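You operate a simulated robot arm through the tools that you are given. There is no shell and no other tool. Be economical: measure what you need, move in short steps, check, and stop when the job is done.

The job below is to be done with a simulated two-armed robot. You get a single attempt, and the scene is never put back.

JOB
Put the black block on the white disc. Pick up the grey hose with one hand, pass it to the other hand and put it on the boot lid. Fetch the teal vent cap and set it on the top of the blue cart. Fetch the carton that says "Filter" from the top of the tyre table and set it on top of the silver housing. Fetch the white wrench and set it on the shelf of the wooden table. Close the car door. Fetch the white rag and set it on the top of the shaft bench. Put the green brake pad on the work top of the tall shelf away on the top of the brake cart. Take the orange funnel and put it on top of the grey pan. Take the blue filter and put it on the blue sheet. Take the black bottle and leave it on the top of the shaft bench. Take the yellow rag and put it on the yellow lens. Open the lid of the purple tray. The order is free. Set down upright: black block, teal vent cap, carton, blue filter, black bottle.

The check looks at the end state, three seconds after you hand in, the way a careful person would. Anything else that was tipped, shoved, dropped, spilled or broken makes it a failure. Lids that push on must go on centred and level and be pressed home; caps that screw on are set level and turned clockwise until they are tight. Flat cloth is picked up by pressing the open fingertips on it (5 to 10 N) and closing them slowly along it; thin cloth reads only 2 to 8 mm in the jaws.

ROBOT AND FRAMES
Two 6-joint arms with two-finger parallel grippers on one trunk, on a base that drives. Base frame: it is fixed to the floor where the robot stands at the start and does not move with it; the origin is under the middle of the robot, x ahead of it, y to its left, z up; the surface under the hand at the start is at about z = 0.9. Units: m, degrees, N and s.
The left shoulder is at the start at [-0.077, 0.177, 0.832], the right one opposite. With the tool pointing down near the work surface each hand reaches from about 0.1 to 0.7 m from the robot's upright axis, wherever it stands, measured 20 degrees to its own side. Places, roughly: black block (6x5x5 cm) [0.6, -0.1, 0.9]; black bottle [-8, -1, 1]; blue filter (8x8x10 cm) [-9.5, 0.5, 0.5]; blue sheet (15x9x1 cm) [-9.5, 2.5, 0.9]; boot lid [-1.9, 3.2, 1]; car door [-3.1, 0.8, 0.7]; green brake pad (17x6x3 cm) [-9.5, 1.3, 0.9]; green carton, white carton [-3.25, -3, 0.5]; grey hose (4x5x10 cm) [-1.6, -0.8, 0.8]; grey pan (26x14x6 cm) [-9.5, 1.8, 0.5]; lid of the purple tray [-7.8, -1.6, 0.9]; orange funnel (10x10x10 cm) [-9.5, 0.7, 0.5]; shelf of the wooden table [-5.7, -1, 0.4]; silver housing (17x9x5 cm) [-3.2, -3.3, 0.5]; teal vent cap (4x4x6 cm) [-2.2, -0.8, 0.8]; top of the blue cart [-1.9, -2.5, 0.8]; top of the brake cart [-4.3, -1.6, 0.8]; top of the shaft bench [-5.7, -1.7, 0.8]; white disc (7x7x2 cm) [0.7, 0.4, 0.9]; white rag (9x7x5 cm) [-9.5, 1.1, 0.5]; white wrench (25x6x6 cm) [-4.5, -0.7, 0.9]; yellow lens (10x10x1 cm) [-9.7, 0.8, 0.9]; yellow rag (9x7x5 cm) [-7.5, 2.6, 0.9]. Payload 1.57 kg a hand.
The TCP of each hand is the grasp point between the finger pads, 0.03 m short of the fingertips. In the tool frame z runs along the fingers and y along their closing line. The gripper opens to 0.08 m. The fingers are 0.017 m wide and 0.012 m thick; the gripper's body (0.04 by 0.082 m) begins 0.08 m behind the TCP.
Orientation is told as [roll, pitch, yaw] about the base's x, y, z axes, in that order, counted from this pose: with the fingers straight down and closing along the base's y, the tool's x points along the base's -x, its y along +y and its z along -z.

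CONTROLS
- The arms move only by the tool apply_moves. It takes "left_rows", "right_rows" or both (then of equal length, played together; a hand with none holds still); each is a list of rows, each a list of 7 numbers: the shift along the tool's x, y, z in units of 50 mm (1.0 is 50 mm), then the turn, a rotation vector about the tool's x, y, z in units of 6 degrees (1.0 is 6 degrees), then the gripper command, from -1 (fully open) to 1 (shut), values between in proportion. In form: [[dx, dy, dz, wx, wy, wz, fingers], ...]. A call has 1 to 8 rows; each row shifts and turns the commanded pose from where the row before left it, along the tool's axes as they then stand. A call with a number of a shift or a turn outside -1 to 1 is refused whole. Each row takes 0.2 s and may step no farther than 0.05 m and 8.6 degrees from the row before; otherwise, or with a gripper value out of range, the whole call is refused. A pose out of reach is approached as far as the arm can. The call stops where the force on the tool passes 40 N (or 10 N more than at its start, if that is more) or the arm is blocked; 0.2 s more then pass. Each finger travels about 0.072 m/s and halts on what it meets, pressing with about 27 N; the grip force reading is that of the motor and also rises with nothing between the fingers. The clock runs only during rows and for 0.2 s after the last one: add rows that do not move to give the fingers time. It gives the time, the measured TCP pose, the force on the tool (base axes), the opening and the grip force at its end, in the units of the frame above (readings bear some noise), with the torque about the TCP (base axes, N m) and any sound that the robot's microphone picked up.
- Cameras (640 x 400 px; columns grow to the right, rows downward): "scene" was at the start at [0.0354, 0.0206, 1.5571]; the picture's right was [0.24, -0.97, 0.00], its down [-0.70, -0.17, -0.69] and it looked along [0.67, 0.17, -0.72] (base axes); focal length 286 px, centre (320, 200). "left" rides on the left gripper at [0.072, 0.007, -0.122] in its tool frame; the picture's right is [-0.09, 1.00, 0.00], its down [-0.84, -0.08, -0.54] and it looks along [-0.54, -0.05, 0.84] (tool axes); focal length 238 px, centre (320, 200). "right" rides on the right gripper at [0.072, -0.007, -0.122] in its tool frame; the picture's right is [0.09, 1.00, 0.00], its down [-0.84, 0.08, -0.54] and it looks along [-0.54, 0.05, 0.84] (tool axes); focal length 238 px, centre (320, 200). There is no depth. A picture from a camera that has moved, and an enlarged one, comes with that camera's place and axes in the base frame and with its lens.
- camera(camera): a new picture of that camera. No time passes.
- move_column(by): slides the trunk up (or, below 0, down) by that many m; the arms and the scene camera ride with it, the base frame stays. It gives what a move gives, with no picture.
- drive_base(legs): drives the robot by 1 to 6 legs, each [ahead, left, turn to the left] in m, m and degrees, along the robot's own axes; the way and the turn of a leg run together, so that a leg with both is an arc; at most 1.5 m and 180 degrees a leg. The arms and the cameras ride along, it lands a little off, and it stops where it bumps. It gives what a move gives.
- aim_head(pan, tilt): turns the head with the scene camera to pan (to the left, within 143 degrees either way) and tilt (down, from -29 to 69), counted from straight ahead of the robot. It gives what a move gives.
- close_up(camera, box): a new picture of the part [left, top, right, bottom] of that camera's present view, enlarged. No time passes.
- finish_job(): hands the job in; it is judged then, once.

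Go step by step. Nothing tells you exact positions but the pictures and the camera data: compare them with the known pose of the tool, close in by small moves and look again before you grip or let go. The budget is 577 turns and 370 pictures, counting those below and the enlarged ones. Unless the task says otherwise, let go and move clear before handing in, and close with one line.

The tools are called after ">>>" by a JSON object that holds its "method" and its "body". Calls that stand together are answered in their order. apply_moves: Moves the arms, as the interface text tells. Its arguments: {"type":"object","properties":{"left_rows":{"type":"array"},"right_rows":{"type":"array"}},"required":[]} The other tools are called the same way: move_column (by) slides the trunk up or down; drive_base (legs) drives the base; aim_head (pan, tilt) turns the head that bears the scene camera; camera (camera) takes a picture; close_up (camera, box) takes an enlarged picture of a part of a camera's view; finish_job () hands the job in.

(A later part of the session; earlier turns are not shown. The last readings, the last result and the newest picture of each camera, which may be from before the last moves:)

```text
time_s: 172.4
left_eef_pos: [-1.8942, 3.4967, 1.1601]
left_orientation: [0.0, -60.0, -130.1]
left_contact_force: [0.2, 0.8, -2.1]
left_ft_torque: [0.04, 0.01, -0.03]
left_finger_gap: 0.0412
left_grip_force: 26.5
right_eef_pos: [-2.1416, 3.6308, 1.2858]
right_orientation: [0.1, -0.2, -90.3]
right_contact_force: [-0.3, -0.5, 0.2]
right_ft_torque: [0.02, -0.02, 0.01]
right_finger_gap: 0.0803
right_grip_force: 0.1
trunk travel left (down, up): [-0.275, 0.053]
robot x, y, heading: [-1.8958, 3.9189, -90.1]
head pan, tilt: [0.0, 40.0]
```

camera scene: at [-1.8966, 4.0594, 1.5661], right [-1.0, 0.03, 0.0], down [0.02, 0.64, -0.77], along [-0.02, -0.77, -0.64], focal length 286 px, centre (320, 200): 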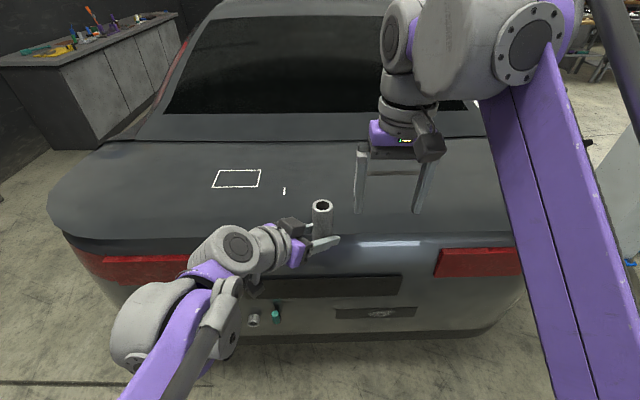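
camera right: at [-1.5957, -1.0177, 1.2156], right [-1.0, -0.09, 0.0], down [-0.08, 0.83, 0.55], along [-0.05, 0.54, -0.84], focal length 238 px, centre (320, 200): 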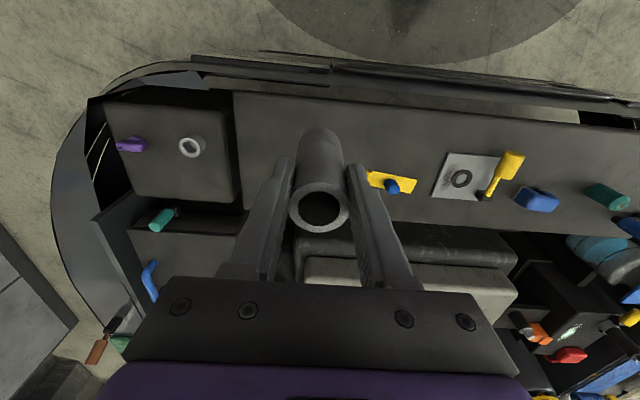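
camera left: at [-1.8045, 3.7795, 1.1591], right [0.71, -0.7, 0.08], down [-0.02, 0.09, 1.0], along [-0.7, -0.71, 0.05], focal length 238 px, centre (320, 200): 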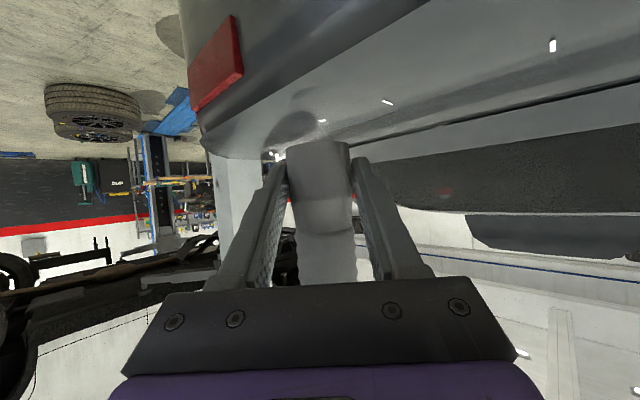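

>>> {"method": "apply_moves", "body": {"left_rows": [[-0.333, 0.404, 0.577, 0, 0, 0, 1], [-0.333, 0.404, 0.577, 0, 0, 0, 1], [-0.333, 0.404, 0.577, 0, 0, 0, 1], [-0.333, 0.404, 0.577, 0, 0, 0, 1], [0.69, 0, 0.4, 0, 0, 0, 1], [0.69, 0, 0.4, 0, 0, 0, 1]]}}

>>> {"method": "camera", "body": {"camera": "scene"}}

>>> {"method": "camera", "body": {"camera": "left"}}

```text
time_s: 173.8
left_eef_pos: [-1.9199, 3.341, 1.0765]
left_orientation: [0.0, -59.9, -130.1]
left_contact_force: [0.4, -1.1, -1.4]
left_ft_torque: [0.02, 0.0, 0.01]
left_finger_gap: 0.0411
left_grip_force: 27.5
right_eef_pos: [-2.1422, 3.6311, 1.2846]
right_orientation: [0.0, -0.1, -90.3]
right_contact_force: [0.0, -0.4, 0.4]
right_ft_torque: [0.04, -0.03, 0.0]
right_finger_gap: 0.0798
right_grip_force: 0.1
trunk travel left (down, up): [-0.275, 0.053]
robot x, y, heading: [-1.8983, 3.9204, -90.0]
head pan, tilt: [0.0, 40.0]
```

```text
311 pictures are left
camera scene: at [-1.8974, 3.8763, 1.5661], right [-1.0, 0.0, 0.0], down [0.0, 0.64, -0.77], along [0.0, -0.77, -0.64], focal length 286 px, centre (320, 200)
```

scene: 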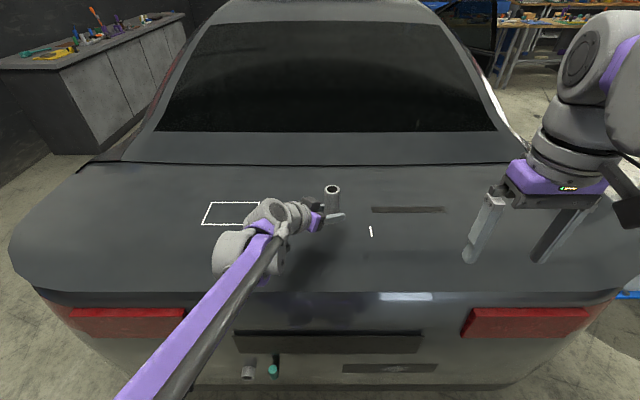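

```text
310 pictures are left
camera left: at [-1.8227, 3.446, 1.0763], right [0.73, -0.68, 0.08], down [-0.03, 0.09, 1.0], along [-0.68, -0.73, 0.05], focal length 238 px, centre (320, 200)
```

left: 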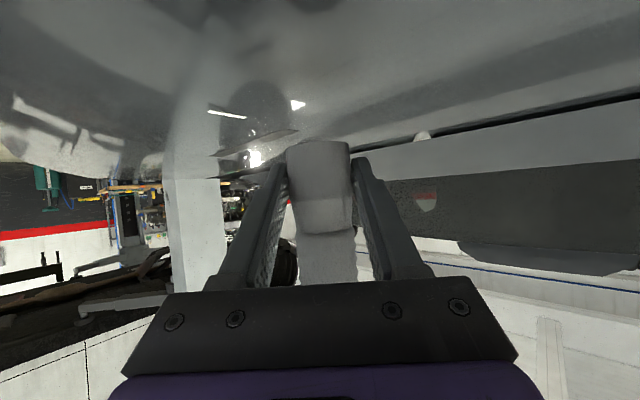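

>>> {"method": "apply_moves", "body": {"left_rows": [[0.26, 0, 0.15, 0, 0, 0, 1], [0.17, 0, 0.1, 0, 0, 0, 1], [0.07, 0, 0.04, 0, 0, 0, 1], [0.05, 0, 0.03, 0, 0, 0, 1], [0.05, 0, 0.03, 0, 0, 0, 1]]}}

>>> {"method": "camera", "body": {"camera": "left"}}

```text
time_s: 175.1
left_eef_pos: [-1.9177, 3.343, 1.0447]
left_orientation: [0.0, -59.9, -130.1]
left_contact_force: [-1.1, 0.3, -1.7]
left_ft_torque: [0.02, -0.02, 0.01]
left_finger_gap: 0.0412
left_grip_force: 27.4
right_eef_pos: [-2.1413, 3.6305, 1.2851]
right_orientation: [0.1, -0.1, -90.4]
right_contact_force: [0.4, -0.6, 0.1]
right_ft_torque: [0.01, -0.01, -0.01]
right_finger_gap: 0.0802
right_grip_force: 0.0
trunk travel left (down, up): [-0.275, 0.053]
robot x, y, heading: [-1.8951, 3.9178, -89.8]
head pan, tilt: [0.0, 40.0]
```

```text
309 pictures are left
camera left: at [-1.8217, 3.4471, 1.0439], right [0.73, -0.68, 0.08], down [-0.03, 0.09, 1.0], along [-0.68, -0.73, 0.05], focal length 238 px, centre (320, 200)
```

left: 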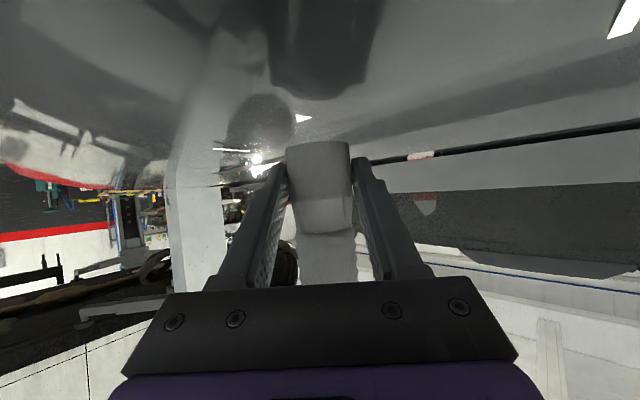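

>>> {"method": "apply_moves", "body": {"left_rows": [[0.1, 0, 0.06, 0, 0, 0, 1], [0.05, 0, 0.03, 0, 0, 0, 1], [0.035, 0, 0.02, 0, 0, 0, 1], [0.035, 0, 0.02, 0, 0, 0, 1]]}}

>>> {"method": "camera", "body": {"camera": "left"}}

```text
time_s: 176.1
left_eef_pos: [-1.9174, 3.342, 1.0328]
left_orientation: [0.0, -59.9, -130.2]
left_contact_force: [0.5, -0.2, -3.1]
left_ft_torque: [0.02, -0.01, 0.0]
left_finger_gap: 0.0409
left_grip_force: 26.9
right_eef_pos: [-2.1419, 3.6298, 1.2837]
right_orientation: [0.1, -0.2, -90.4]
right_contact_force: [-0.4, 0.2, -0.3]
right_ft_torque: [-0.02, 0.01, 0.03]
right_finger_gap: 0.0802
right_grip_force: 0.1
trunk travel left (down, up): [-0.275, 0.053]
robot x, y, heading: [-1.8957, 3.9181, -89.9]
head pan, tilt: [0.0, 40.0]
```

```text
308 pictures are left
camera left: at [-1.8212, 3.4459, 1.0308], right [0.73, -0.68, 0.08], down [-0.03, 0.09, 1.0], along [-0.68, -0.73, 0.05], focal length 238 px, centre (320, 200)
```

left: 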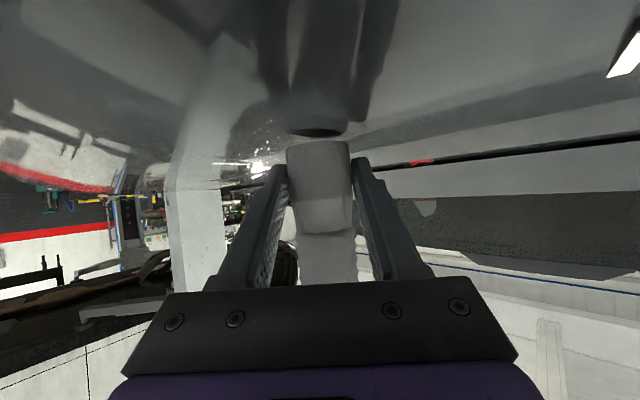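

Reflection almost meets the hose end: a few millimetres left.

>>> {"method": "apply_moves", "body": {"left_rows": [[0.035, 0, 0.02, 0, 0, 0, 1], [0.026, 0, 0.015, 0, 0, 0, 1], [0.0, 0, 0.0, 0, 0, 0, 1]]}}

>>> {"method": "camera", "body": {"camera": "left"}}

```text
time_s: 176.8
left_eef_pos: [-1.9193, 3.3402, 1.0288]
left_orientation: [0.1, -59.9, -130.1]
left_contact_force: [-0.7, -0.5, -1.6]
left_ft_torque: [0.02, -0.03, 0.0]
left_finger_gap: 0.041
left_grip_force: 26.9
right_eef_pos: [-2.1405, 3.631, 1.2851]
right_orientation: [0.0, -0.2, -90.3]
right_contact_force: [-0.4, 0.5, -0.4]
right_ft_torque: [0.01, 0.01, 0.03]
right_finger_gap: 0.08
right_grip_force: 0.0
trunk travel left (down, up): [-0.275, 0.053]
robot x, y, heading: [-1.8954, 3.9193, -90.0]
head pan, tilt: [0.0, 40.0]
```

```text
307 pictures are left
camera left: at [-1.8218, 3.4456, 1.0272], right [0.73, -0.68, 0.08], down [-0.03, 0.09, 1.0], along [-0.68, -0.73, 0.05], focal length 238 px, centre (320, 200)
```

left: 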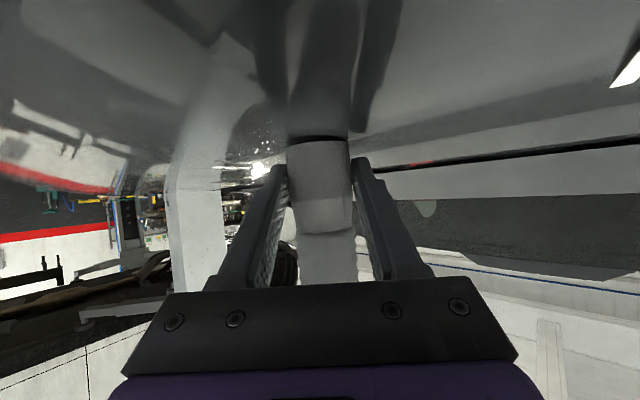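

>>> {"method": "apply_moves", "body": {"left_rows": [[0.026, 0, 0.015, 0, 0, 0, 1], [0.018, 0, 0.01, 0, 0, 0, 1], [0, 0, 0, 0, 0, 0, 1]]}}

```text
time_s: 177.7
left_eef_pos: [-1.9191, 3.3408, 1.0275]
left_orientation: [0.1, -60.1, -130.0]
left_contact_force: [-1.1, -7.7, 17.5]
left_ft_torque: [-0.63, -0.18, -0.08]
left_finger_gap: 0.0412
left_grip_force: 26.8
right_eef_pos: [-2.1423, 3.6322, 1.2845]
right_orientation: [0.0, -0.1, -90.3]
right_contact_force: [0.0, 0.2, 0.0]
right_ft_torque: [-0.01, -0.01, -0.02]
right_finger_gap: 0.08
right_grip_force: 0.1
trunk travel left (down, up): [-0.275, 0.053]
robot x, y, heading: [-1.8929, 3.9206, -89.9]
head pan, tilt: [0.0, 40.0]
```

Touching. Open slowly and back out along the fingers.

>>> {"method": "apply_moves", "body": {"left_rows": [[0, 0, 0, 0, 0, 0, 0.2], [0, 0, 0, 0, 0, 0, -0.1], [0, 0, 0, 0, 0, 0, -0.5], [0, 0, 0, 0, 0, 0, -0.9], [0, 0, -0.4, 0, 0, 0, -0.9], [0, 0, -0.7, 0, 0, 0, -0.9], [0, 0, -0.9, 0, 0, 0, -0.9], [0, 0, -0.9, 0, 0, 0, -0.9]]}}

>>> {"method": "camera", "body": {"camera": "scene"}}

```text
time_s: 179.4
left_eef_pos: [-1.8383, 3.4417, 1.098]
left_orientation: [0.2, -60.1, -130.2]
left_contact_force: [-0.7, -0.2, 0.8]
left_ft_torque: [-0.01, -0.05, 0.02]
left_finger_gap: 0.0759
left_grip_force: 0.1
right_eef_pos: [-2.1403, 3.6324, 1.2837]
right_orientation: [0.0, -0.2, -90.2]
right_contact_force: [0.0, 0.8, 0.0]
right_ft_torque: [-0.03, 0.01, 0.0]
right_finger_gap: 0.0798
right_grip_force: 0.1
trunk travel left (down, up): [-0.275, 0.053]
robot x, y, heading: [-1.8944, 3.9219, -90.0]
head pan, tilt: [0.0, 40.0]
```

```text
306 pictures are left
camera scene: at [-1.8969, 3.8789, 1.5662], right [-1.0, 0.0, 0.0], down [0.0, 0.64, -0.77], along [0.0, -0.77, -0.64], focal length 286 px, centre (320, 200)
```

scene: 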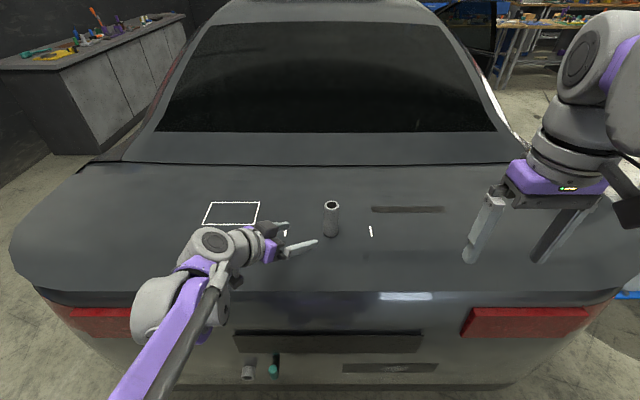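

The hose stands on the boot lid. Back off, restore the left hand to fingers-down, and turn toward the far side of the car.

>>> {"method": "drive_base", "body": {"legs": [[-0.45, 0, 0], [0, 0, -90]]}}

>>> {"method": "apply_moves", "body": {"left_rows": [[0, 0, -0.5, 0, 1, 0, -1], [0, 0, -0.5, 0, 1, 0, -1], [0, 0, 0, 0, 1, 0, -1], [0, 0, 0, 0, 1, 0, -1], [0, 0, 0, 0, 1, 0, -1], [0, 0, 0, 0, 1, 0, -1], [0, 0, 0, 0, 1, 0, -1], [0, 0, 0, 0, 1, 0, -1]]}}

>>> {"method": "apply_moves", "body": {"left_rows": [[0, 0, 0, 0, 1, 0, -1], [0, 0, 0, 0, 1, 0, -1], [0, 0, 0, 0, 0, -1, -1], [0, 0, 0, 0, 0, -1, -1], [0, 0, 0, 0, 0, -1, -1], [0, 0, 0, 0, 0, -1, -1], [0, 0, 0, 0, 0, -1, -1], [0, 0, 0, 0, 0, -1, -1]]}}

>>> {"method": "camera", "body": {"camera": "scene"}}

```text
time_s: 186.0
left_eef_pos: [-2.3749, 4.3125, 1.0982]
left_orientation: [0.0, -59.9, 140.3]
left_contact_force: [0.3, -0.8, 0.3]
left_ft_torque: [-0.02, 0.0, 0.02]
left_finger_gap: 0.076
left_grip_force: 0.1
right_eef_pos: [-2.1843, 4.6176, 1.2849]
right_orientation: [0.0, -0.2, -179.9]
right_contact_force: [0.4, 0.9, -0.7]
right_ft_torque: [-0.05, 0.01, -0.01]
right_finger_gap: 0.0799
right_grip_force: 0.0
trunk travel left (down, up): [-0.275, 0.053]
robot x, y, heading: [-1.8967, 4.3719, -180.0]
head pan, tilt: [0.0, 40.0]
```

```text
time_s: 187.8
left_eef_pos: [-2.3429, 4.2861, 1.1251]
left_orientation: [0.1, -11.9, 140.3]
left_contact_force: [0.5, 0.6, -0.9]
left_ft_torque: [-0.02, -0.02, -0.05]
left_finger_gap: 0.0797
left_grip_force: 0.0
right_eef_pos: [-2.1858, 4.6174, 1.2842]
right_orientation: [0.0, -0.1, -179.8]
right_contact_force: [-0.4, 0.5, 0.4]
right_ft_torque: [0.01, -0.02, 0.02]
right_finger_gap: 0.0801
right_grip_force: 0.0
trunk travel left (down, up): [-0.275, 0.053]
robot x, y, heading: [-1.8921, 4.3719, -179.9]
head pan, tilt: [0.0, 40.0]
```

```text
time_s: 189.6
left_eef_pos: [-2.3415, 4.2868, 1.1257]
left_orientation: [-0.1, 0.1, 176.4]
left_contact_force: [0.6, -0.7, -0.2]
left_ft_torque: [0.05, 0.01, -0.01]
left_finger_gap: 0.0798
left_grip_force: 0.0
right_eef_pos: [-2.1847, 4.618, 1.2834]
right_orientation: [0.0, -0.2, -179.9]
right_contact_force: [0.0, 0.2, -0.2]
right_ft_torque: [0.01, 0.02, 0.02]
right_finger_gap: 0.0797
right_grip_force: 0.1
trunk travel left (down, up): [-0.275, 0.053]
robot x, y, heading: [-1.8942, 4.3709, -179.9]
head pan, tilt: [0.0, 40.0]
```

```text
305 pictures are left
camera scene: at [-1.9402, 4.3741, 1.5662], right [-0.01, 1.0, 0.0], down [0.64, 0.0, -0.77], along [-0.77, 0.0, -0.64], focal length 286 px, centre (320, 200)
```

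scene: 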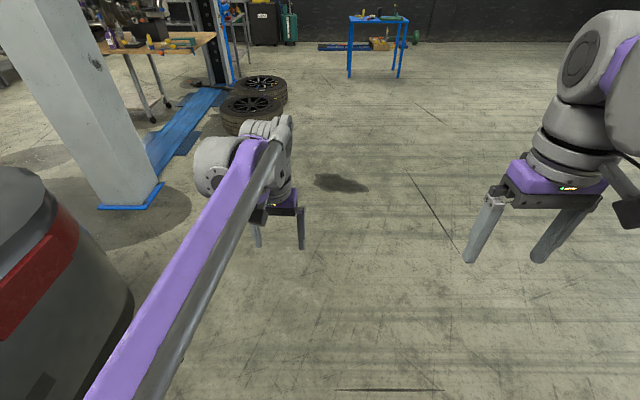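

The way between car and pillar is narrow, so I'll go back round the car's front to reach the door from its outer side.

>>> {"method": "drive_base", "body": {"legs": [[-1.47, 0, 0], [0, 0, 90], [1.5, 0, 0], [1.5, 0, 0], [1.5, 0, 0], [1.45, 0, 0]]}}

>>> {"method": "drive_base", "body": {"legs": [[0, 0, -90], [1.5, 0, 0], [1.3, 0, 0]]}}

>>> {"method": "aim_head", "body": {"pan": -30, "tilt": 25}}

>>> {"method": "camera", "body": {"camera": "scene"}}

```text
time_s: 228.8
left_eef_pos: [-0.1634, -2.0391, 1.1253]
left_orientation: [0.0, 0.0, -91.8]
left_contact_force: [-0.2, -0.8, -0.4]
left_ft_torque: [0.01, -0.01, 0.02]
left_finger_gap: 0.0801
left_grip_force: 0.0
right_eef_pos: [-0.4994, -1.8927, 1.2842]
right_orientation: [0.0, -0.2, -87.9]
right_contact_force: [-0.6, -0.4, 0.0]
right_ft_torque: [0.01, -0.01, -0.02]
right_finger_gap: 0.0799
right_grip_force: 0.1
trunk travel left (down, up): [-0.275, 0.053]
robot x, y, heading: [-0.2673, -1.5954, -87.8]
head pan, tilt: [0.0, 40.0]
```

```text
time_s: 246.6
left_eef_pos: [-3.5746, -1.6926, 1.1256]
left_orientation: [0.1, 0.0, 175.4]
left_contact_force: [0.4, 0.2, 0.6]
left_ft_torque: [0.02, -0.01, 0.03]
left_finger_gap: 0.0802
left_grip_force: 0.1
right_eef_pos: [-3.4123, -1.3648, 1.2851]
right_orientation: [-0.1, -0.1, 179.3]
right_contact_force: [-0.4, 0.6, 0.4]
right_ft_torque: [0.02, -0.03, -0.03]
right_finger_gap: 0.0799
right_grip_force: 0.0
trunk travel left (down, up): [-0.275, 0.053]
robot x, y, heading: [-3.1221, -1.6103, 179.5]
head pan, tilt: [0.0, 40.0]
```

```text
time_s: 247.5
left_eef_pos: [-3.5742, -1.6932, 1.1252]
left_orientation: [0.0, 0.0, 175.4]
left_contact_force: [-0.3, 0.1, 0.0]
left_ft_torque: [-0.01, 0.0, 0.03]
left_finger_gap: 0.0799
left_grip_force: 0.1
right_eef_pos: [-3.4118, -1.3642, 1.286]
right_orientation: [0.0, -0.3, 179.2]
right_contact_force: [0.0, 0.2, 0.1]
right_ft_torque: [0.0, -0.02, -0.01]
right_finger_gap: 0.0797
right_grip_force: 0.1
trunk travel left (down, up): [-0.275, 0.053]
robot x, y, heading: [-3.1234, -1.6108, 179.5]
head pan, tilt: [-30.0, 25.0]
```

```text
304 pictures are left
camera scene: at [-3.1655, -1.5651, 1.5894], right [0.51, 0.86, 0.0], down [0.36, -0.21, -0.91], along [-0.78, 0.46, -0.42], focal length 286 px, centre (320, 200)
```

scene: 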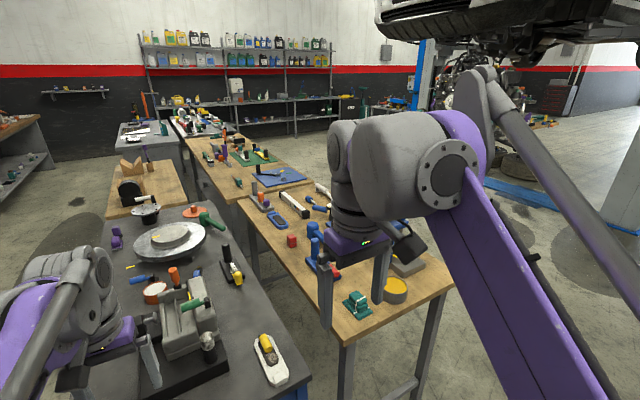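

>>> {"method": "aim_head", "body": {"pan": -75, "tilt": 30}}

>>> {"method": "camera", "body": {"camera": "scene"}}

```text
time_s: 248.6
left_eef_pos: [-3.5742, -1.6924, 1.1255]
left_orientation: [0.0, 0.0, 175.4]
left_contact_force: [-0.5, -0.2, 0.2]
left_ft_torque: [0.01, -0.01, 0.0]
left_finger_gap: 0.0801
left_grip_force: 0.0
right_eef_pos: [-3.4123, -1.3642, 1.2837]
right_orientation: [0.1, -0.2, 179.3]
right_contact_force: [0.7, 0.4, -0.4]
right_ft_torque: [0.0, -0.03, 0.0]
right_finger_gap: 0.0799
right_grip_force: 0.0
trunk travel left (down, up): [-0.275, 0.053]
robot x, y, heading: [-3.1255, -1.6125, 179.6]
head pan, tilt: [-75.0, 30.0]
```

```text
303 pictures are left
camera scene: at [-3.1088, -1.5243, 1.5815], right [0.97, 0.25, 0.0], down [0.13, -0.48, -0.87], along [-0.22, 0.84, -0.5], focal length 286 px, centre (320, 200)
```

scene: 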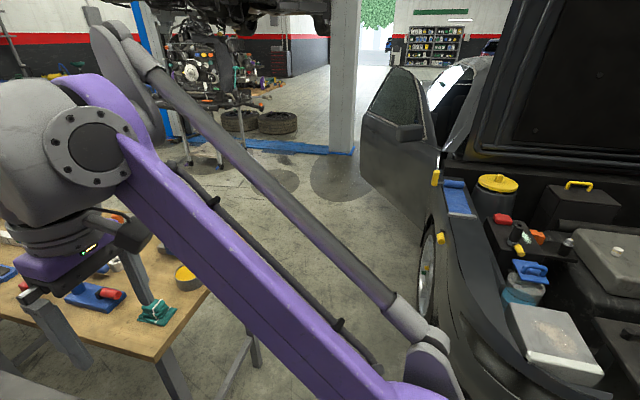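

The door is open at ~45° (hinge ≈[-2.8, 0.35], free edge ≈[-3.4, 1.05]). I'll tuck the hands in and drive between table end and car to its outer side.

>>> {"method": "apply_moves", "body": {"right_rows": [[0, 0.8, 0, 0, 0, 0, -1], [0, 0.8, 0, 0, 0, 0, -1], [0, 0.5, 0, 0, 0, 0, -1]], "left_rows": [[0.9, 0.3, 0, 0, 0, 0, -1], [0.9, 0.3, 0, 0, 0, 0, -1], [0.9, 0.3, 0, 0, 0, 0, -1]]}}

>>> {"method": "drive_base", "body": {"legs": [[0, 0, -90], [0, 0.03, 0], [0.6, 0, 0]]}}

>>> {"method": "aim_head", "body": {"pan": 0, "tilt": 40}}

>>> {"method": "camera", "body": {"camera": "scene"}}

```text
time_s: 249.4
left_eef_pos: [-3.4378, -1.7481, 1.1243]
left_orientation: [0.0, 0.0, 175.5]
left_contact_force: [0.9, 0.0, -0.9]
left_ft_torque: [-0.01, 0.02, -0.04]
left_finger_gap: 0.08
left_grip_force: 0.1
right_eef_pos: [-3.4119, -1.4728, 1.2862]
right_orientation: [0.0, -0.2, 179.3]
right_contact_force: [0.0, -0.6, 0.3]
right_ft_torque: [0.0, 0.04, -0.01]
right_finger_gap: 0.0801
right_grip_force: 0.0
trunk travel left (down, up): [-0.275, 0.053]
robot x, y, heading: [-3.1253, -1.6107, 179.4]
head pan, tilt: [-75.0, 30.0]
```

```text
time_s: 257.2
left_eef_pos: [-3.2975, -0.6949, 1.1235]
left_orientation: [0.0, -0.1, 86.3]
left_contact_force: [1.5, 1.1, 0.7]
left_ft_torque: [0.06, -0.02, -0.02]
left_finger_gap: 0.0801
left_grip_force: 0.0
right_eef_pos: [-3.0197, -0.7174, 1.2857]
right_orientation: [0.1, -0.3, 90.2]
right_contact_force: [-0.5, -0.4, 0.5]
right_ft_torque: [-0.02, -0.02, -0.04]
right_finger_gap: 0.0801
right_grip_force: 0.0
trunk travel left (down, up): [-0.275, 0.053]
robot x, y, heading: [-3.1556, -1.0061, 90.5]
head pan, tilt: [-75.0, 30.0]
```

```text
time_s: 258.7
left_eef_pos: [-3.2975, -0.6945, 1.124]
left_orientation: [0.0, 0.0, 86.4]
left_contact_force: [0.1, -0.5, 0.0]
left_ft_torque: [0.03, 0.01, 0.03]
left_finger_gap: 0.0799
left_grip_force: 0.0
right_eef_pos: [-3.0206, -0.7168, 1.284]
right_orientation: [0.0, -0.1, 90.2]
right_contact_force: [-0.2, 0.9, 0.1]
right_ft_torque: [0.0, 0.02, 0.03]
right_finger_gap: 0.0801
right_grip_force: 0.1
trunk travel left (down, up): [-0.275, 0.053]
robot x, y, heading: [-3.1531, -1.0083, 90.4]
head pan, tilt: [0.0, 40.0]
```

```text
302 pictures are left
camera scene: at [-3.1579, -0.962, 1.5662], right [1.0, 0.01, 0.0], down [0.0, -0.64, -0.77], along [-0.01, 0.77, -0.64], focal length 286 px, centre (320, 200)
```

scene: 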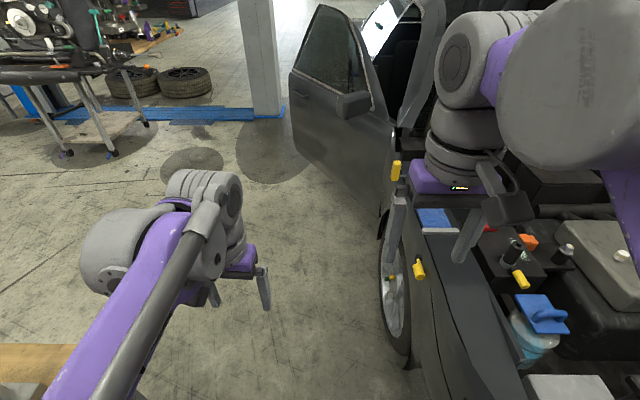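

>>> {"method": "drive_base", "body": {"legs": [[0.65, 0, 0], [0, 0.55, 0], [0.85, 0, 0], [0, 0, -50]]}}

>>> {"method": "camera", "body": {"camera": "scene"}}

```text
time_s: 273.5
left_eef_pos: [-3.591, 0.7934, 1.1226]
left_orientation: [-0.1, -0.1, 38.6]
left_contact_force: [-0.7, -1.1, 0.0]
left_ft_torque: [0.01, -0.01, 0.02]
left_finger_gap: 0.0802
left_grip_force: 0.1
right_eef_pos: [-3.4205, 0.5727, 1.2854]
right_orientation: [0.0, -0.2, 42.6]
right_contact_force: [0.4, 0.1, 0.2]
right_ft_torque: [-0.04, -0.01, 0.0]
right_finger_gap: 0.0797
right_grip_force: 0.0
trunk travel left (down, up): [-0.275, 0.053]
robot x, y, heading: [-3.7257, 0.4794, 42.8]
head pan, tilt: [0.0, 40.0]
```

```text
301 pictures are left
camera scene: at [-3.6963, 0.5101, 1.5662], right [0.68, -0.74, 0.0], down [-0.47, -0.44, -0.77], along [0.56, 0.52, -0.64], focal length 286 px, centre (320, 200)
```

scene: 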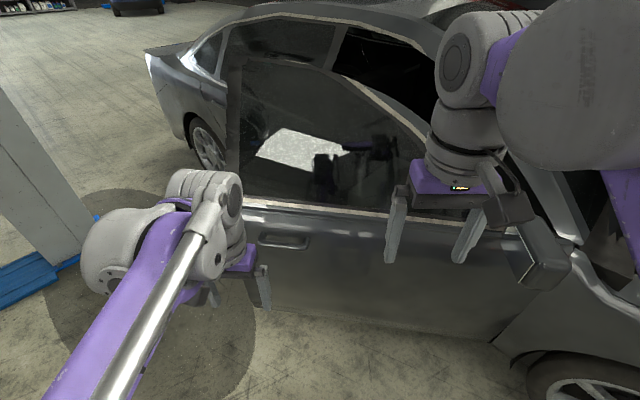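

I'll set up to push near the door's free edge with the left hand, straight toward the car.

>>> {"method": "drive_base", "body": {"legs": [[0.33, 0.4, 0], [0, 0, -33]]}}

>>> {"method": "apply_moves", "body": {"left_rows": [[0, 0, 0.95, 0, 0, 0, 1], [0, 0, 0.95, 0, 0, 0, 1], [0, 0, 0.95, 0, 0, 0, 1], [0, 0, 0.95, 0, 0, 0, 1], [0, 0, 0.95, 0, 0, 0, 1], [0, 0, 0.95, 0, 0, 0, 1], [0, 0, 0.95, 0, 0, 0, 1]]}}

>>> {"method": "camera", "body": {"camera": "scene"}}

```text
time_s: 279.1
left_eef_pos: [-3.4688, 1.1871, 1.1238]
left_orientation: [0.1, -0.1, 6.4]
left_contact_force: [0.3, -0.5, 0.4]
left_ft_torque: [-0.02, -0.01, 0.02]
left_finger_gap: 0.0801
left_grip_force: 0.1
right_eef_pos: [-3.4419, 0.9116, 1.2849]
right_orientation: [0.0, -0.2, 10.3]
right_contact_force: [0.7, -0.5, 0.2]
right_ft_torque: [0.01, 0.0, -0.02]
right_finger_gap: 0.0796
right_grip_force: 0.0
trunk travel left (down, up): [-0.275, 0.053]
robot x, y, heading: [-3.7536, 0.9949, 10.4]
head pan, tilt: [0.0, 40.0]
```

```text
time_s: 280.7
left_eef_pos: [-3.466, 1.1874, 0.7922]
left_orientation: [0.0, 0.1, 6.4]
left_contact_force: [-0.1, -0.7, -0.3]
left_ft_torque: [0.01, 0.03, 0.0]
left_finger_gap: 0.0
left_grip_force: 21.2
right_eef_pos: [-3.4403, 0.9109, 1.285]
right_orientation: [-0.1, -0.1, 10.3]
right_contact_force: [0.2, 0.2, -0.2]
right_ft_torque: [0.02, 0.0, -0.05]
right_finger_gap: 0.08
right_grip_force: 0.0
trunk travel left (down, up): [-0.275, 0.053]
robot x, y, heading: [-3.75, 0.9945, 10.5]
head pan, tilt: [0.0, 40.0]
```

```text
300 pictures are left
camera scene: at [-3.708, 1.0046, 1.5661], right [0.18, -0.98, 0.0], down [-0.63, -0.12, -0.77], along [0.75, 0.14, -0.64], focal length 286 px, centre (320, 200)
```

scene: 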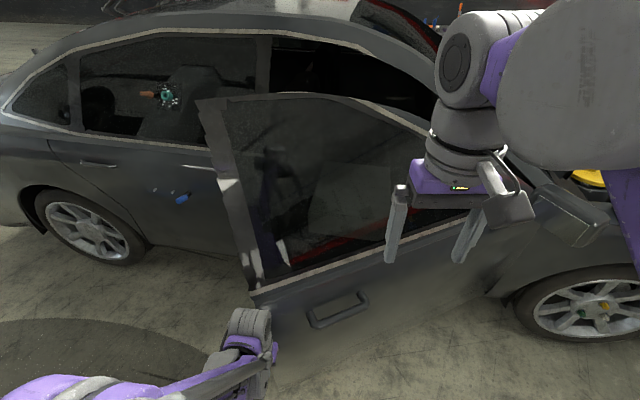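

>>> {"method": "apply_moves", "body": {"left_rows": [[0, -0.9, 0, 0, 0, 0, 1], [0, -0.9, 0, 0, 0, 0, 1], [-0.6, 0, 0, 0, 0, 0, 1], [-0.6, 0, 0, 0, 0, 0, 1], [-0.5, 0, 0, 0, 0, 0, 1], [-0.4, 0, 0, 0, 0, 0, 1], [-0.4, 0, 0, 0, 0, 0, 1], [-0.4, 0, 0, 0, 0, 0, 1]], "right_rows": [[0.5, -0.6, 0, 0, 0, 0, -1], [0.5, -0.6, 0, 0, 0, 0, -1], [0.5, -0.6, 0, 0, 0, 0, -1], [0.5, -0.6, 0, 0, 0, 0, -1], [0.5, -0.6, 0, 0, 0, 0, -1], [0, 0, 0, 0, 0, 0, -1], [0, 0, 0, 0, 0, 0, -1], [0, 0, 0, 0, 0, 0, -1]]}}

>>> {"method": "camera", "body": {"camera": "scene"}}

```text
time_s: 282.1
left_eef_pos: [-3.3629, 1.1178, 0.7916]
left_orientation: [0.6, 0.3, 7.0]
left_contact_force: [-10.7, 15.3, 2.7]
left_ft_torque: [-1.29, -0.87, 0.09]
left_finger_gap: 0.0
left_grip_force: 21.6
right_eef_pos: [-3.5384, 0.7426, 1.2833]
right_orientation: [0.0, -0.1, 10.6]
right_contact_force: [0.4, -0.3, -0.3]
right_ft_torque: [0.01, 0.04, 0.0]
right_finger_gap: 0.0802
right_grip_force: 0.2
trunk travel left (down, up): [-0.275, 0.053]
robot x, y, heading: [-3.7515, 0.9954, 10.9]
head pan, tilt: [0.0, 40.0]
stopped in row 6 (left hand): the force on the tool passed its limit at 45 N (the readings are from after the stop); the commanded pose is now the measured one
```

```text
299 pictures are left
camera scene: at [-3.7099, 1.0052, 1.5663], right [0.18, -0.98, 0.0], down [-0.63, -0.12, -0.77], along [0.75, 0.14, -0.64], focal length 286 px, centre (320, 200)
```

scene: 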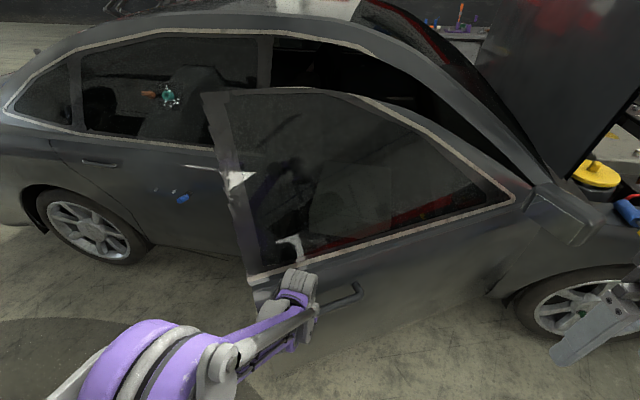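

The door started moving. I'll push more slowly.

>>> {"method": "apply_moves", "body": {"left_rows": [[-0.15, -0.05, 0, 0, 0, 0, 1], [-0.2, -0.05, 0, 0, 0, 0, 1], [-0.2, -0.05, 0, 0, 0, 0, 1], [-0.2, 0, 0, 0, 0, 0, 1], [-0.2, 0, 0, 0, 0, 0, 1], [-0.2, 0, 0, 0, 0, 0, 1], [-0.2, 0, 0, 0, 0, 0, 1], [-0.2, 0, 0, 0, 0, 0, 1]]}}

>>> {"method": "camera", "body": {"camera": "scene"}}

```text
time_s: 282.6
left_eef_pos: [-3.3573, 1.1219, 0.7922]
left_orientation: [1.1, 0.4, 7.4]
left_contact_force: [-13.1, 20.5, 5.7]
left_ft_torque: [-1.57, -1.05, 0.05]
left_finger_gap: 0.0
left_grip_force: 21.3
right_eef_pos: [-3.5392, 0.7426, 1.2827]
right_orientation: [-0.1, -0.2, 10.6]
right_contact_force: [0.8, 0.1, 0.0]
right_ft_torque: [0.03, 0.01, 0.03]
right_finger_gap: 0.08
right_grip_force: 0.1
trunk travel left (down, up): [-0.275, 0.053]
robot x, y, heading: [-3.7523, 0.9923, 10.9]
head pan, tilt: [0.0, 40.0]
stopped in row 2 (left hand): the force on the tool passed its limit at 47 N (the readings are from after the stop); the commanded pose is now the measured one
```

```text
298 pictures are left
camera scene: at [-3.7113, 1.006, 1.5664], right [0.19, -0.98, 0.0], down [-0.63, -0.12, -0.77], along [0.75, 0.14, -0.64], focal length 286 px, centre (320, 200)
```

scene: 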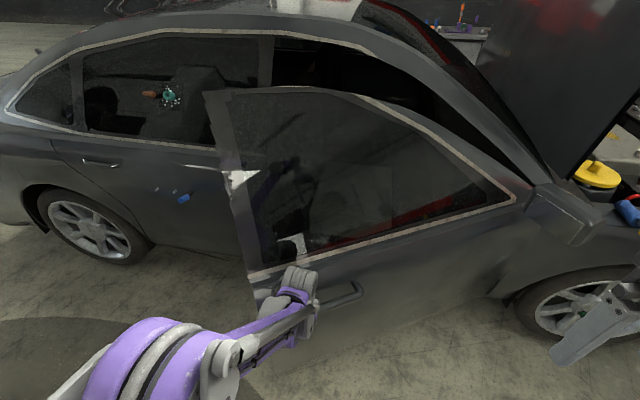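

The hand is wedging on the door handle. Back off slightly, shift toward the free edge, push again.

>>> {"method": "apply_moves", "body": {"left_rows": [[0.6, 0.2, 0, 0, 0, 0, 1], [0.2, 0.8, 0, 0, 0, 0, 1], [-0.4, 0, 0, 0, 0, 0, 1], [-0.3, 0, 0, 0, 0, 0, 1], [-0.15, 0, 0, 0, 0, 0, 1], [-0.15, 0, 0, 0, 0, 0, 1], [-0.15, 0, 0, 0, 0, 0, 1], [-0.15, 0, 0, 0, 0, 0, 1]]}}

>>> {"method": "camera", "body": {"camera": "scene"}}

```text
time_s: 284.4
left_eef_pos: [-3.3367, 1.1705, 0.7917]
left_orientation: [0.8, 0.5, 7.1]
left_contact_force: [-2.1, 0.0, 0.5]
left_ft_torque: [0.0, -0.12, 0.0]
left_finger_gap: 0.0
left_grip_force: 21.6
right_eef_pos: [-3.5375, 0.7418, 1.2837]
right_orientation: [-0.1, -0.2, 10.5]
right_contact_force: [-0.6, 0.2, 0.7]
right_ft_torque: [-0.01, 0.0, 0.02]
right_finger_gap: 0.08
right_grip_force: 0.1
trunk travel left (down, up): [-0.275, 0.053]
robot x, y, heading: [-3.7529, 0.9938, 10.8]
head pan, tilt: [0.0, 40.0]
```

```text
297 pictures are left
camera scene: at [-3.7103, 1.0051, 1.5662], right [0.19, -0.98, 0.0], down [-0.63, -0.12, -0.77], along [0.75, 0.14, -0.64], focal length 286 px, centre (320, 200)
```

scene: 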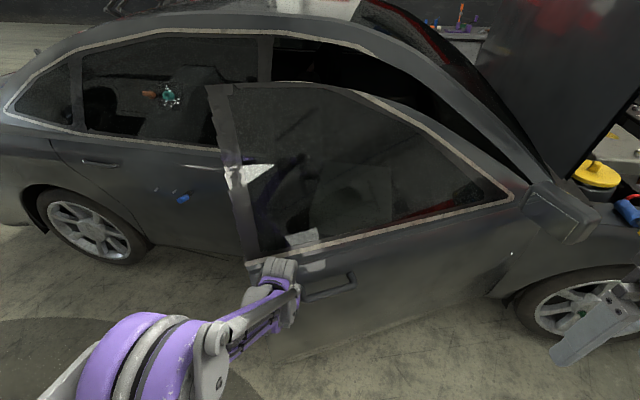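

Now it moves with little force. Keep pushing.

>>> {"method": "apply_moves", "body": {"left_rows": [[-0.2, 0, 0, 0, 0, 0, 1], [-0.2, 0, 0, 0, 0, 0, 1], [-0.2, 0, 0, 0, 0, 0, 1], [-0.2, 0, 0, 0, 0, 0, 1], [-0.2, 0, 0, 0, 0, 0, 1], [-0.2, 0, 0, 0, 0, 0, 1], [-0.2, 0, 0, 0, 0, 0, 1], [-0.2, 0, 0, 0, 0, 0, 1]]}}

>>> {"method": "apply_moves", "body": {"left_rows": [[-0.2, 0, 0, 0, 0, 0, 1], [-0.2, 0, 0, 0, 0, 0, 1], [-0.2, 0, 0, 0, 0, 0, 1], [-0.2, 0, 0, 0, 0, 0, 1], [-0.2, 0, 0, 0, 0, 0, 1], [-0.2, 0, 0, 0, 0, 0, 1], [-0.2, 0, 0, 0, 0, 0, 1], [-0.2, 0, 0, 0, 0, 0, 1]]}}

>>> {"method": "camera", "body": {"camera": "scene"}}

```text
time_s: 286.2
left_eef_pos: [-3.2601, 1.1838, 0.7931]
left_orientation: [0.8, 0.4, 7.2]
left_contact_force: [-9.4, 14.1, 8.2]
left_ft_torque: [-1.36, -0.86, -0.05]
left_finger_gap: 0.0
left_grip_force: 22.0
right_eef_pos: [-3.539, 0.7442, 1.2839]
right_orientation: [-0.1, -0.2, 10.5]
right_contact_force: [0.0, 0.6, 0.8]
right_ft_torque: [0.02, -0.01, 0.02]
right_finger_gap: 0.08
right_grip_force: 0.1
trunk travel left (down, up): [-0.275, 0.053]
robot x, y, heading: [-3.7507, 0.9976, 10.6]
head pan, tilt: [0.0, 40.0]
```

```text
time_s: 286.7
left_eef_pos: [-3.2483, 1.1901, 0.7935]
left_orientation: [1.2, 0.5, 7.6]
left_contact_force: [-7.0, 16.1, 15.6]
left_ft_torque: [-1.83, -0.88, 0.03]
left_finger_gap: 0.0
left_grip_force: 21.3
right_eef_pos: [-3.5379, 0.7431, 1.2841]
right_orientation: [0.1, -0.2, 10.7]
right_contact_force: [-0.5, -0.7, -0.8]
right_ft_torque: [0.02, 0.0, -0.01]
right_finger_gap: 0.0799
right_grip_force: 0.0
trunk travel left (down, up): [-0.275, 0.053]
robot x, y, heading: [-3.7535, 0.9969, 11.1]
head pan, tilt: [0.0, 40.0]
stopped in row 2 (left hand): the force on the tool passed its limit at 43 N (the readings are from after the stop); the commanded pose is now the measured one
```

```text
296 pictures are left
camera scene: at [-3.7119, 1.0058, 1.5663], right [0.19, -0.98, 0.0], down [-0.63, -0.12, -0.77], along [0.75, 0.14, -0.64], focal length 286 px, centre (320, 200)
```

scene: 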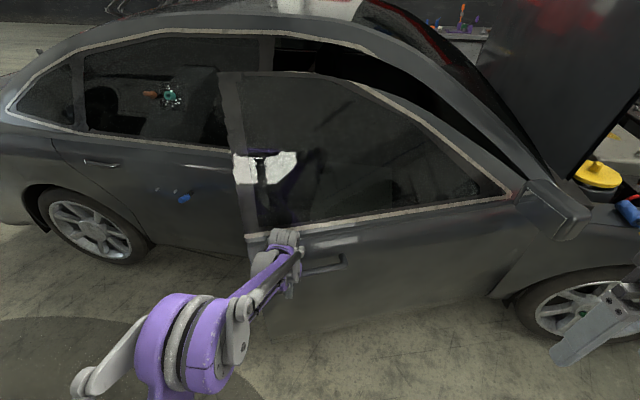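

>>> {"method": "apply_moves", "body": {"left_rows": [[0.5, 0.4, 0, 0, 0, 0, 1], [0, 0.9, 0, 0, 0, 0, 1], [-0.4, 0, 0, 0, 0, 0, 1], [-0.25, 0.05, 0, 0, 0, 0, 1], [-0.2, 0.1, 0, 0, 0, 0, 1], [-0.2, 0.1, 0, 0, 0, 0, 1], [-0.2, 0.1, 0, 0, 0, 0, 1], [-0.2, 0.1, 0, 0, 0, 0, 1]]}}

>>> {"method": "apply_moves", "body": {"left_rows": [[-0.2, 0.1, 0, 0, 0, 0, 1], [-0.2, 0.1, 0, 0, 0, 0, 1], [-0.2, 0.1, 0, 0, 0, 0, 1], [-0.2, 0.1, 0, 0, 0, 0, 1], [-0.2, 0.05, 0, 0, 0, 0, 1], [-0.2, 0.05, 0, 0, 0, 0, 1], [-0.2, 0.05, 0, 0, 0, 0, 1], [-0.2, 0.05, 0, 0, 0, 0, 1]]}}

>>> {"method": "camera", "body": {"camera": "scene"}}

```text
time_s: 287.0
left_eef_pos: [-3.261, 1.1887, 0.7919]
left_orientation: [0.6, 0.4, 7.0]
left_contact_force: [-0.5, -4.9, 10.5]
left_ft_torque: [0.35, -0.43, 0.06]
left_finger_gap: 0.0
left_grip_force: 21.3
right_eef_pos: [-3.54, 0.743, 1.2832]
right_orientation: [0.0, -0.2, 10.6]
right_contact_force: [-0.2, 1.0, 0.0]
right_ft_torque: [-0.01, -0.02, 0.02]
right_finger_gap: 0.0799
right_grip_force: 0.2
trunk travel left (down, up): [-0.275, 0.053]
robot x, y, heading: [-3.7528, 0.9967, 11.0]
head pan, tilt: [0.0, 40.0]
stopped in row 1 (left hand): the force on the tool passed its limit at 46 N (the readings are from after the stop); the commanded pose is now the measured one
```

```text
time_s: 288.8
left_eef_pos: [-3.1855, 1.2307, 0.7934]
left_orientation: [0.9, 0.4, 7.1]
left_contact_force: [-2.8, 3.1, 14.3]
left_ft_torque: [-0.81, -0.41, -0.02]
left_finger_gap: 0.0001
left_grip_force: 21.3
right_eef_pos: [-3.5395, 0.7439, 1.2836]
right_orientation: [-0.1, -0.3, 10.6]
right_contact_force: [0.2, 0.1, 0.0]
right_ft_torque: [0.0, 0.03, 0.02]
right_finger_gap: 0.08
right_grip_force: 0.1
trunk travel left (down, up): [-0.275, 0.053]
robot x, y, heading: [-3.7543, 0.9999, 10.7]
head pan, tilt: [0.0, 40.0]
```

```text
295 pictures are left
camera scene: at [-3.712, 1.0055, 1.5662], right [0.19, -0.98, 0.0], down [-0.63, -0.12, -0.77], along [0.75, 0.14, -0.64], focal length 286 px, centre (320, 200)
```

scene: 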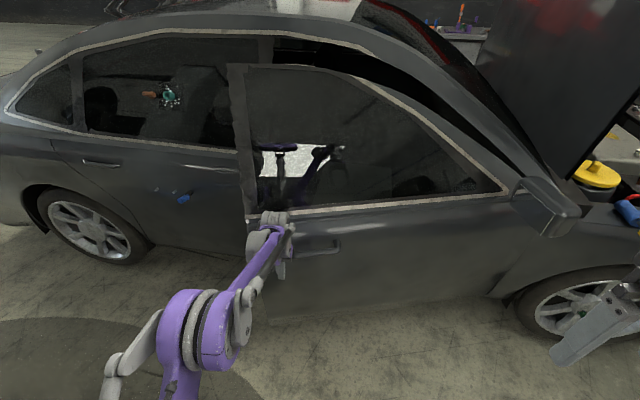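

>>> {"method": "apply_moves", "body": {"left_rows": [[-0.2, 0.05, 0, 0, 0, 0, 1], [-0.2, 0.05, 0, 0, 0, 0, 1], [-0.2, 0.05, 0, 0, 0, 0, 1], [-0.2, 0.05, 0, 0, 0, 0, 1], [-0.2, 0.05, 0, 0, 0, 0, 1], [-0.2, 0.05, 0, 0, 0, 0, 1], [-0.2, 0.05, 0, 0, 0, 0, 1], [-0.2, 0.05, 0, 0, 0, 0, 1]]}}

>>> {"method": "apply_moves", "body": {"left_rows": [[-0.2, 0.03, 0, 0, 0, 0, 1], [-0.2, 0.03, 0, 0, 0, 0, 1], [-0.2, 0.03, 0, 0, 0, 0, 1], [-0.2, 0.03, 0, 0, 0, 0, 1], [-0.2, 0.03, 0, 0, 0, 0, 1], [-0.2, 0.03, 0, 0, 0, 0, 1], [-0.2, 0.03, 0, 0, 0, 0, 1], [-0.2, 0.03, 0, 0, 0, 0, 1]]}}

>>> {"method": "camera", "body": {"camera": "scene"}}

```text
time_s: 290.6
left_eef_pos: [-3.1064, 1.2598, 0.7931]
left_orientation: [0.7, 0.5, 7.0]
left_contact_force: [1.3, -4.0, 15.7]
left_ft_torque: [-0.31, -0.18, -0.03]
left_finger_gap: 0.0002
left_grip_force: 21.1
right_eef_pos: [-3.5389, 0.7418, 1.2838]
right_orientation: [-0.1, -0.2, 10.5]
right_contact_force: [-0.1, 1.0, 0.9]
right_ft_torque: [-0.02, 0.04, 0.0]
right_finger_gap: 0.0798
right_grip_force: 0.1
trunk travel left (down, up): [-0.275, 0.053]
robot x, y, heading: [-3.7533, 0.9963, 10.4]
head pan, tilt: [0.0, 40.0]
```

```text
time_s: 292.4
left_eef_pos: [-3.0902, 1.266, 0.7921]
left_orientation: [0.5, 0.3, 6.9]
left_contact_force: [0.5, -5.0, 19.3]
left_ft_torque: [-0.3, -0.27, -0.07]
left_finger_gap: 0.0003
left_grip_force: 20.9
left hand out of reach, approached as far as the arm can: row 2, 3, 4, 5, 6, 7, 8
right_eef_pos: [-3.5407, 0.7431, 1.284]
right_orientation: [0.1, -0.2, 10.5]
right_contact_force: [-1.0, 0.4, 0.2]
right_ft_torque: [0.01, -0.04, 0.01]
right_finger_gap: 0.0801
right_grip_force: 0.1
trunk travel left (down, up): [-0.275, 0.053]
robot x, y, heading: [-3.751, 0.995, 10.6]
head pan, tilt: [0.0, 40.0]
stopped in row 8 (left hand): the force on the tool passed its limit at 40 N (the readings are from after the stop); the commanded pose is now the measured one
```

```text
294 pictures are left
camera scene: at [-3.7123, 1.0052, 1.566], right [0.18, -0.98, 0.0], down [-0.63, -0.12, -0.77], along [0.75, 0.14, -0.64], focal length 286 px, centre (320, 200)
```

scene: 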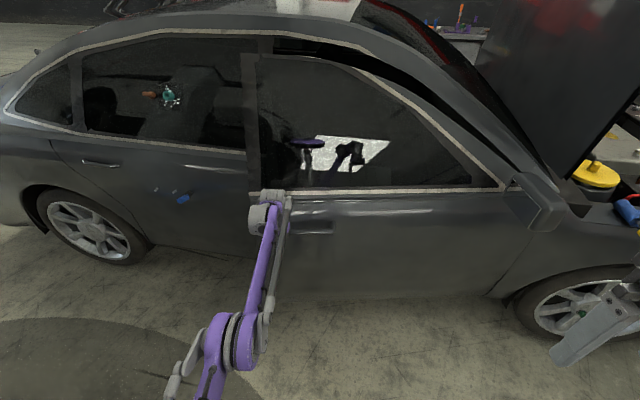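

The arm is at full stretch; retract, drive closer, and finish the push.

>>> {"method": "apply_moves", "body": {"left_rows": [[0.9, 0, 0, 0, 0, 0, 1], [0.95, 0, 0, 0, 0, 0, 1], [0.95, 0, 0, 0, 0, 0, 1], [0.95, 0, 0, 0, 0, 0, 1], [0.95, 0, 0, 0, 0, 0, 1], [0.95, 0, 0, 0, 0, 0, 1], [0.95, 0, 0, 0, 0, 0, 1]]}}

>>> {"method": "drive_base", "body": {"legs": [[0.24, 0.06, -10]]}}

>>> {"method": "camera", "body": {"camera": "scene"}}

```text
time_s: 292.7
left_eef_pos: [-3.099, 1.2616, 0.7913]
left_orientation: [0.3, 0.3, 6.9]
left_contact_force: [-1.7, -4.2, 20.6]
left_ft_torque: [-0.48, -0.35, -0.11]
left_finger_gap: 0.0
left_grip_force: 21.1
right_eef_pos: [-3.5411, 0.7408, 1.2826]
right_orientation: [0.0, -0.2, 10.4]
right_contact_force: [0.7, 1.0, 0.3]
right_ft_torque: [0.0, -0.02, 0.01]
right_finger_gap: 0.08
right_grip_force: 0.0
trunk travel left (down, up): [-0.275, 0.053]
robot x, y, heading: [-3.7463, 0.9985, 10.4]
head pan, tilt: [0.0, 40.0]
stopped in row 1 (left hand): the force on the tool passed its limit at 57 N (the readings are from after the stop); the commanded pose is now the measured one
```

```text
time_s: 293.8
left_eef_pos: [-3.027, 1.2725, 0.7924]
left_orientation: [0.9, 0.3, 5.0]
left_contact_force: [-0.1, 5.4, 30.7]
left_ft_torque: [-1.71, -0.33, -0.12]
left_finger_gap: 0.0
left_grip_force: 21.7
right_eef_pos: [-3.4913, 0.76, 1.2836]
right_orientation: [0.0, 0.0, 7.9]
right_contact_force: [0.9, 0.1, 0.4]
right_ft_torque: [0.05, 0.06, 0.02]
right_finger_gap: 0.0798
right_grip_force: 0.0
trunk travel left (down, up): [-0.275, 0.053]
robot x, y, heading: [-3.6953, 1.0239, 8.1]
head pan, tilt: [0.0, 40.0]
stopped in leg 1: the force on the tool passed its limit at 47 N (the readings are from after the stop); the commanded pose is now the measured one
```

```text
293 pictures are left
camera scene: at [-3.6501, 1.0302, 1.5665], right [0.14, -0.99, 0.0], down [-0.64, -0.09, -0.77], along [0.76, 0.11, -0.64], focal length 286 px, centre (320, 200)
```

scene: 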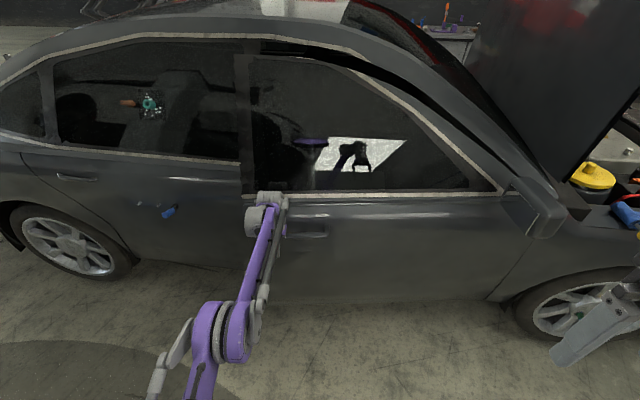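

>>> {"method": "apply_moves", "body": {"left_rows": [[0.1, 0, -0.1, 0, 0, 0, 1], [0.15, 0, -0.1, 0, 0, 0, 1], [0.3, 0, 0, 0, 0, 0, 1], [0.6, 0, 0, 0, 0, 0, 1], [0.9, 0, 0, 0, 0, 0, 1], [0.9, 0, 0, 0, 0, 0, 1], [0.9, 0, 0, 0, 0, 0, 1]]}}

>>> {"method": "camera", "body": {"camera": "scene"}}

```text
time_s: 295.4
left_eef_pos: [-3.2203, 1.257, 0.8003]
left_orientation: [0.9, 0.3, 4.8]
left_contact_force: [0.2, 0.9, -0.9]
left_ft_torque: [0.0, 0.0, 0.01]
left_finger_gap: 0.0001
left_grip_force: 21.0
right_eef_pos: [-3.4928, 0.759, 1.2836]
right_orientation: [0.0, -0.1, 7.8]
right_contact_force: [1.2, -0.1, 0.0]
right_ft_torque: [-0.02, -0.04, 0.02]
right_finger_gap: 0.08
right_grip_force: 0.0
trunk travel left (down, up): [-0.275, 0.053]
robot x, y, heading: [-3.6955, 1.0267, 8.1]
head pan, tilt: [0.0, 40.0]
```

```text
292 pictures are left
camera scene: at [-3.6521, 1.0298, 1.5661], right [0.14, -0.99, 0.0], down [-0.64, -0.09, -0.77], along [0.76, 0.11, -0.64], focal length 286 px, centre (320, 200)
```

scene: 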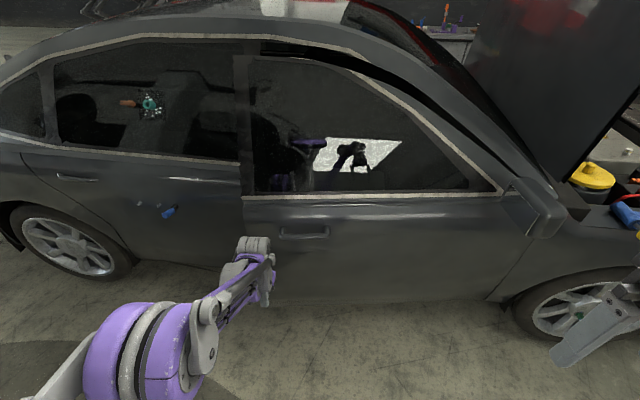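

>>> {"method": "apply_moves", "body": {"left_rows": [[0.7, 0, 0, 0, 0, 0, 1], [0.7, 0, 0, 0, 0, 0, 1]]}}

>>> {"method": "drive_base", "body": {"legs": [[0.22, 0.1, -8]]}}

>>> {"method": "camera", "body": {"camera": "scene"}}

```text
time_s: 296.0
left_eef_pos: [-3.2895, 1.2492, 0.801]
left_orientation: [0.9, 0.3, 4.8]
left_contact_force: [0.1, -0.5, 0.1]
left_ft_torque: [0.02, 0.03, 0.02]
left_finger_gap: 0.0004
left_grip_force: 20.8
right_eef_pos: [-3.4922, 0.7597, 1.2834]
right_orientation: [0.0, -0.1, 7.9]
right_contact_force: [-0.3, 0.1, 0.2]
right_ft_torque: [-0.04, -0.03, -0.02]
right_finger_gap: 0.0797
right_grip_force: 0.0
trunk travel left (down, up): [-0.275, 0.053]
robot x, y, heading: [-3.6912, 1.0222, 8.0]
head pan, tilt: [0.0, 40.0]
```

```text
time_s: 297.8
left_eef_pos: [-3.0461, 1.3061, 0.8006]
left_orientation: [0.9, 0.4, -3.0]
left_contact_force: [-0.6, 0.3, -0.1]
left_ft_torque: [0.03, -0.01, -0.04]
left_finger_gap: 0.0
left_grip_force: 21.8
right_eef_pos: [-3.313, 0.8499, 1.2825]
right_orientation: [0.0, -0.1, -0.2]
right_contact_force: [-0.4, 0.0, 0.7]
right_ft_torque: [-0.02, 0.0, -0.01]
right_finger_gap: 0.0797
right_grip_force: 0.0
trunk travel left (down, up): [-0.275, 0.053]
robot x, y, heading: [-3.4727, 1.139, 0.4]
head pan, tilt: [0.0, 40.0]
```

```text
291 pictures are left
camera scene: at [-3.4339, 1.1392, 1.5661], right [0.0, -1.0, 0.0], down [-0.64, 0.0, -0.77], along [0.77, 0.0, -0.64], focal length 286 px, centre (320, 200)
```

scene: 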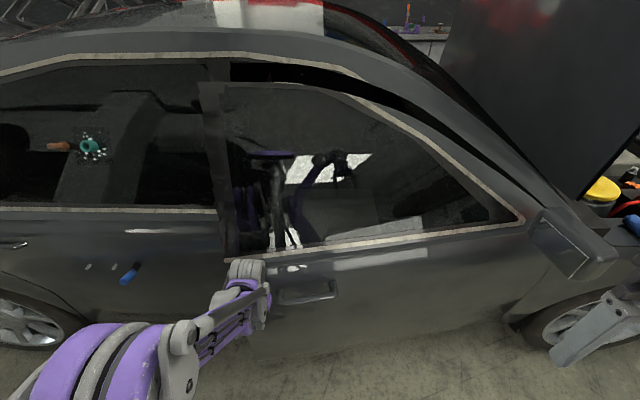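

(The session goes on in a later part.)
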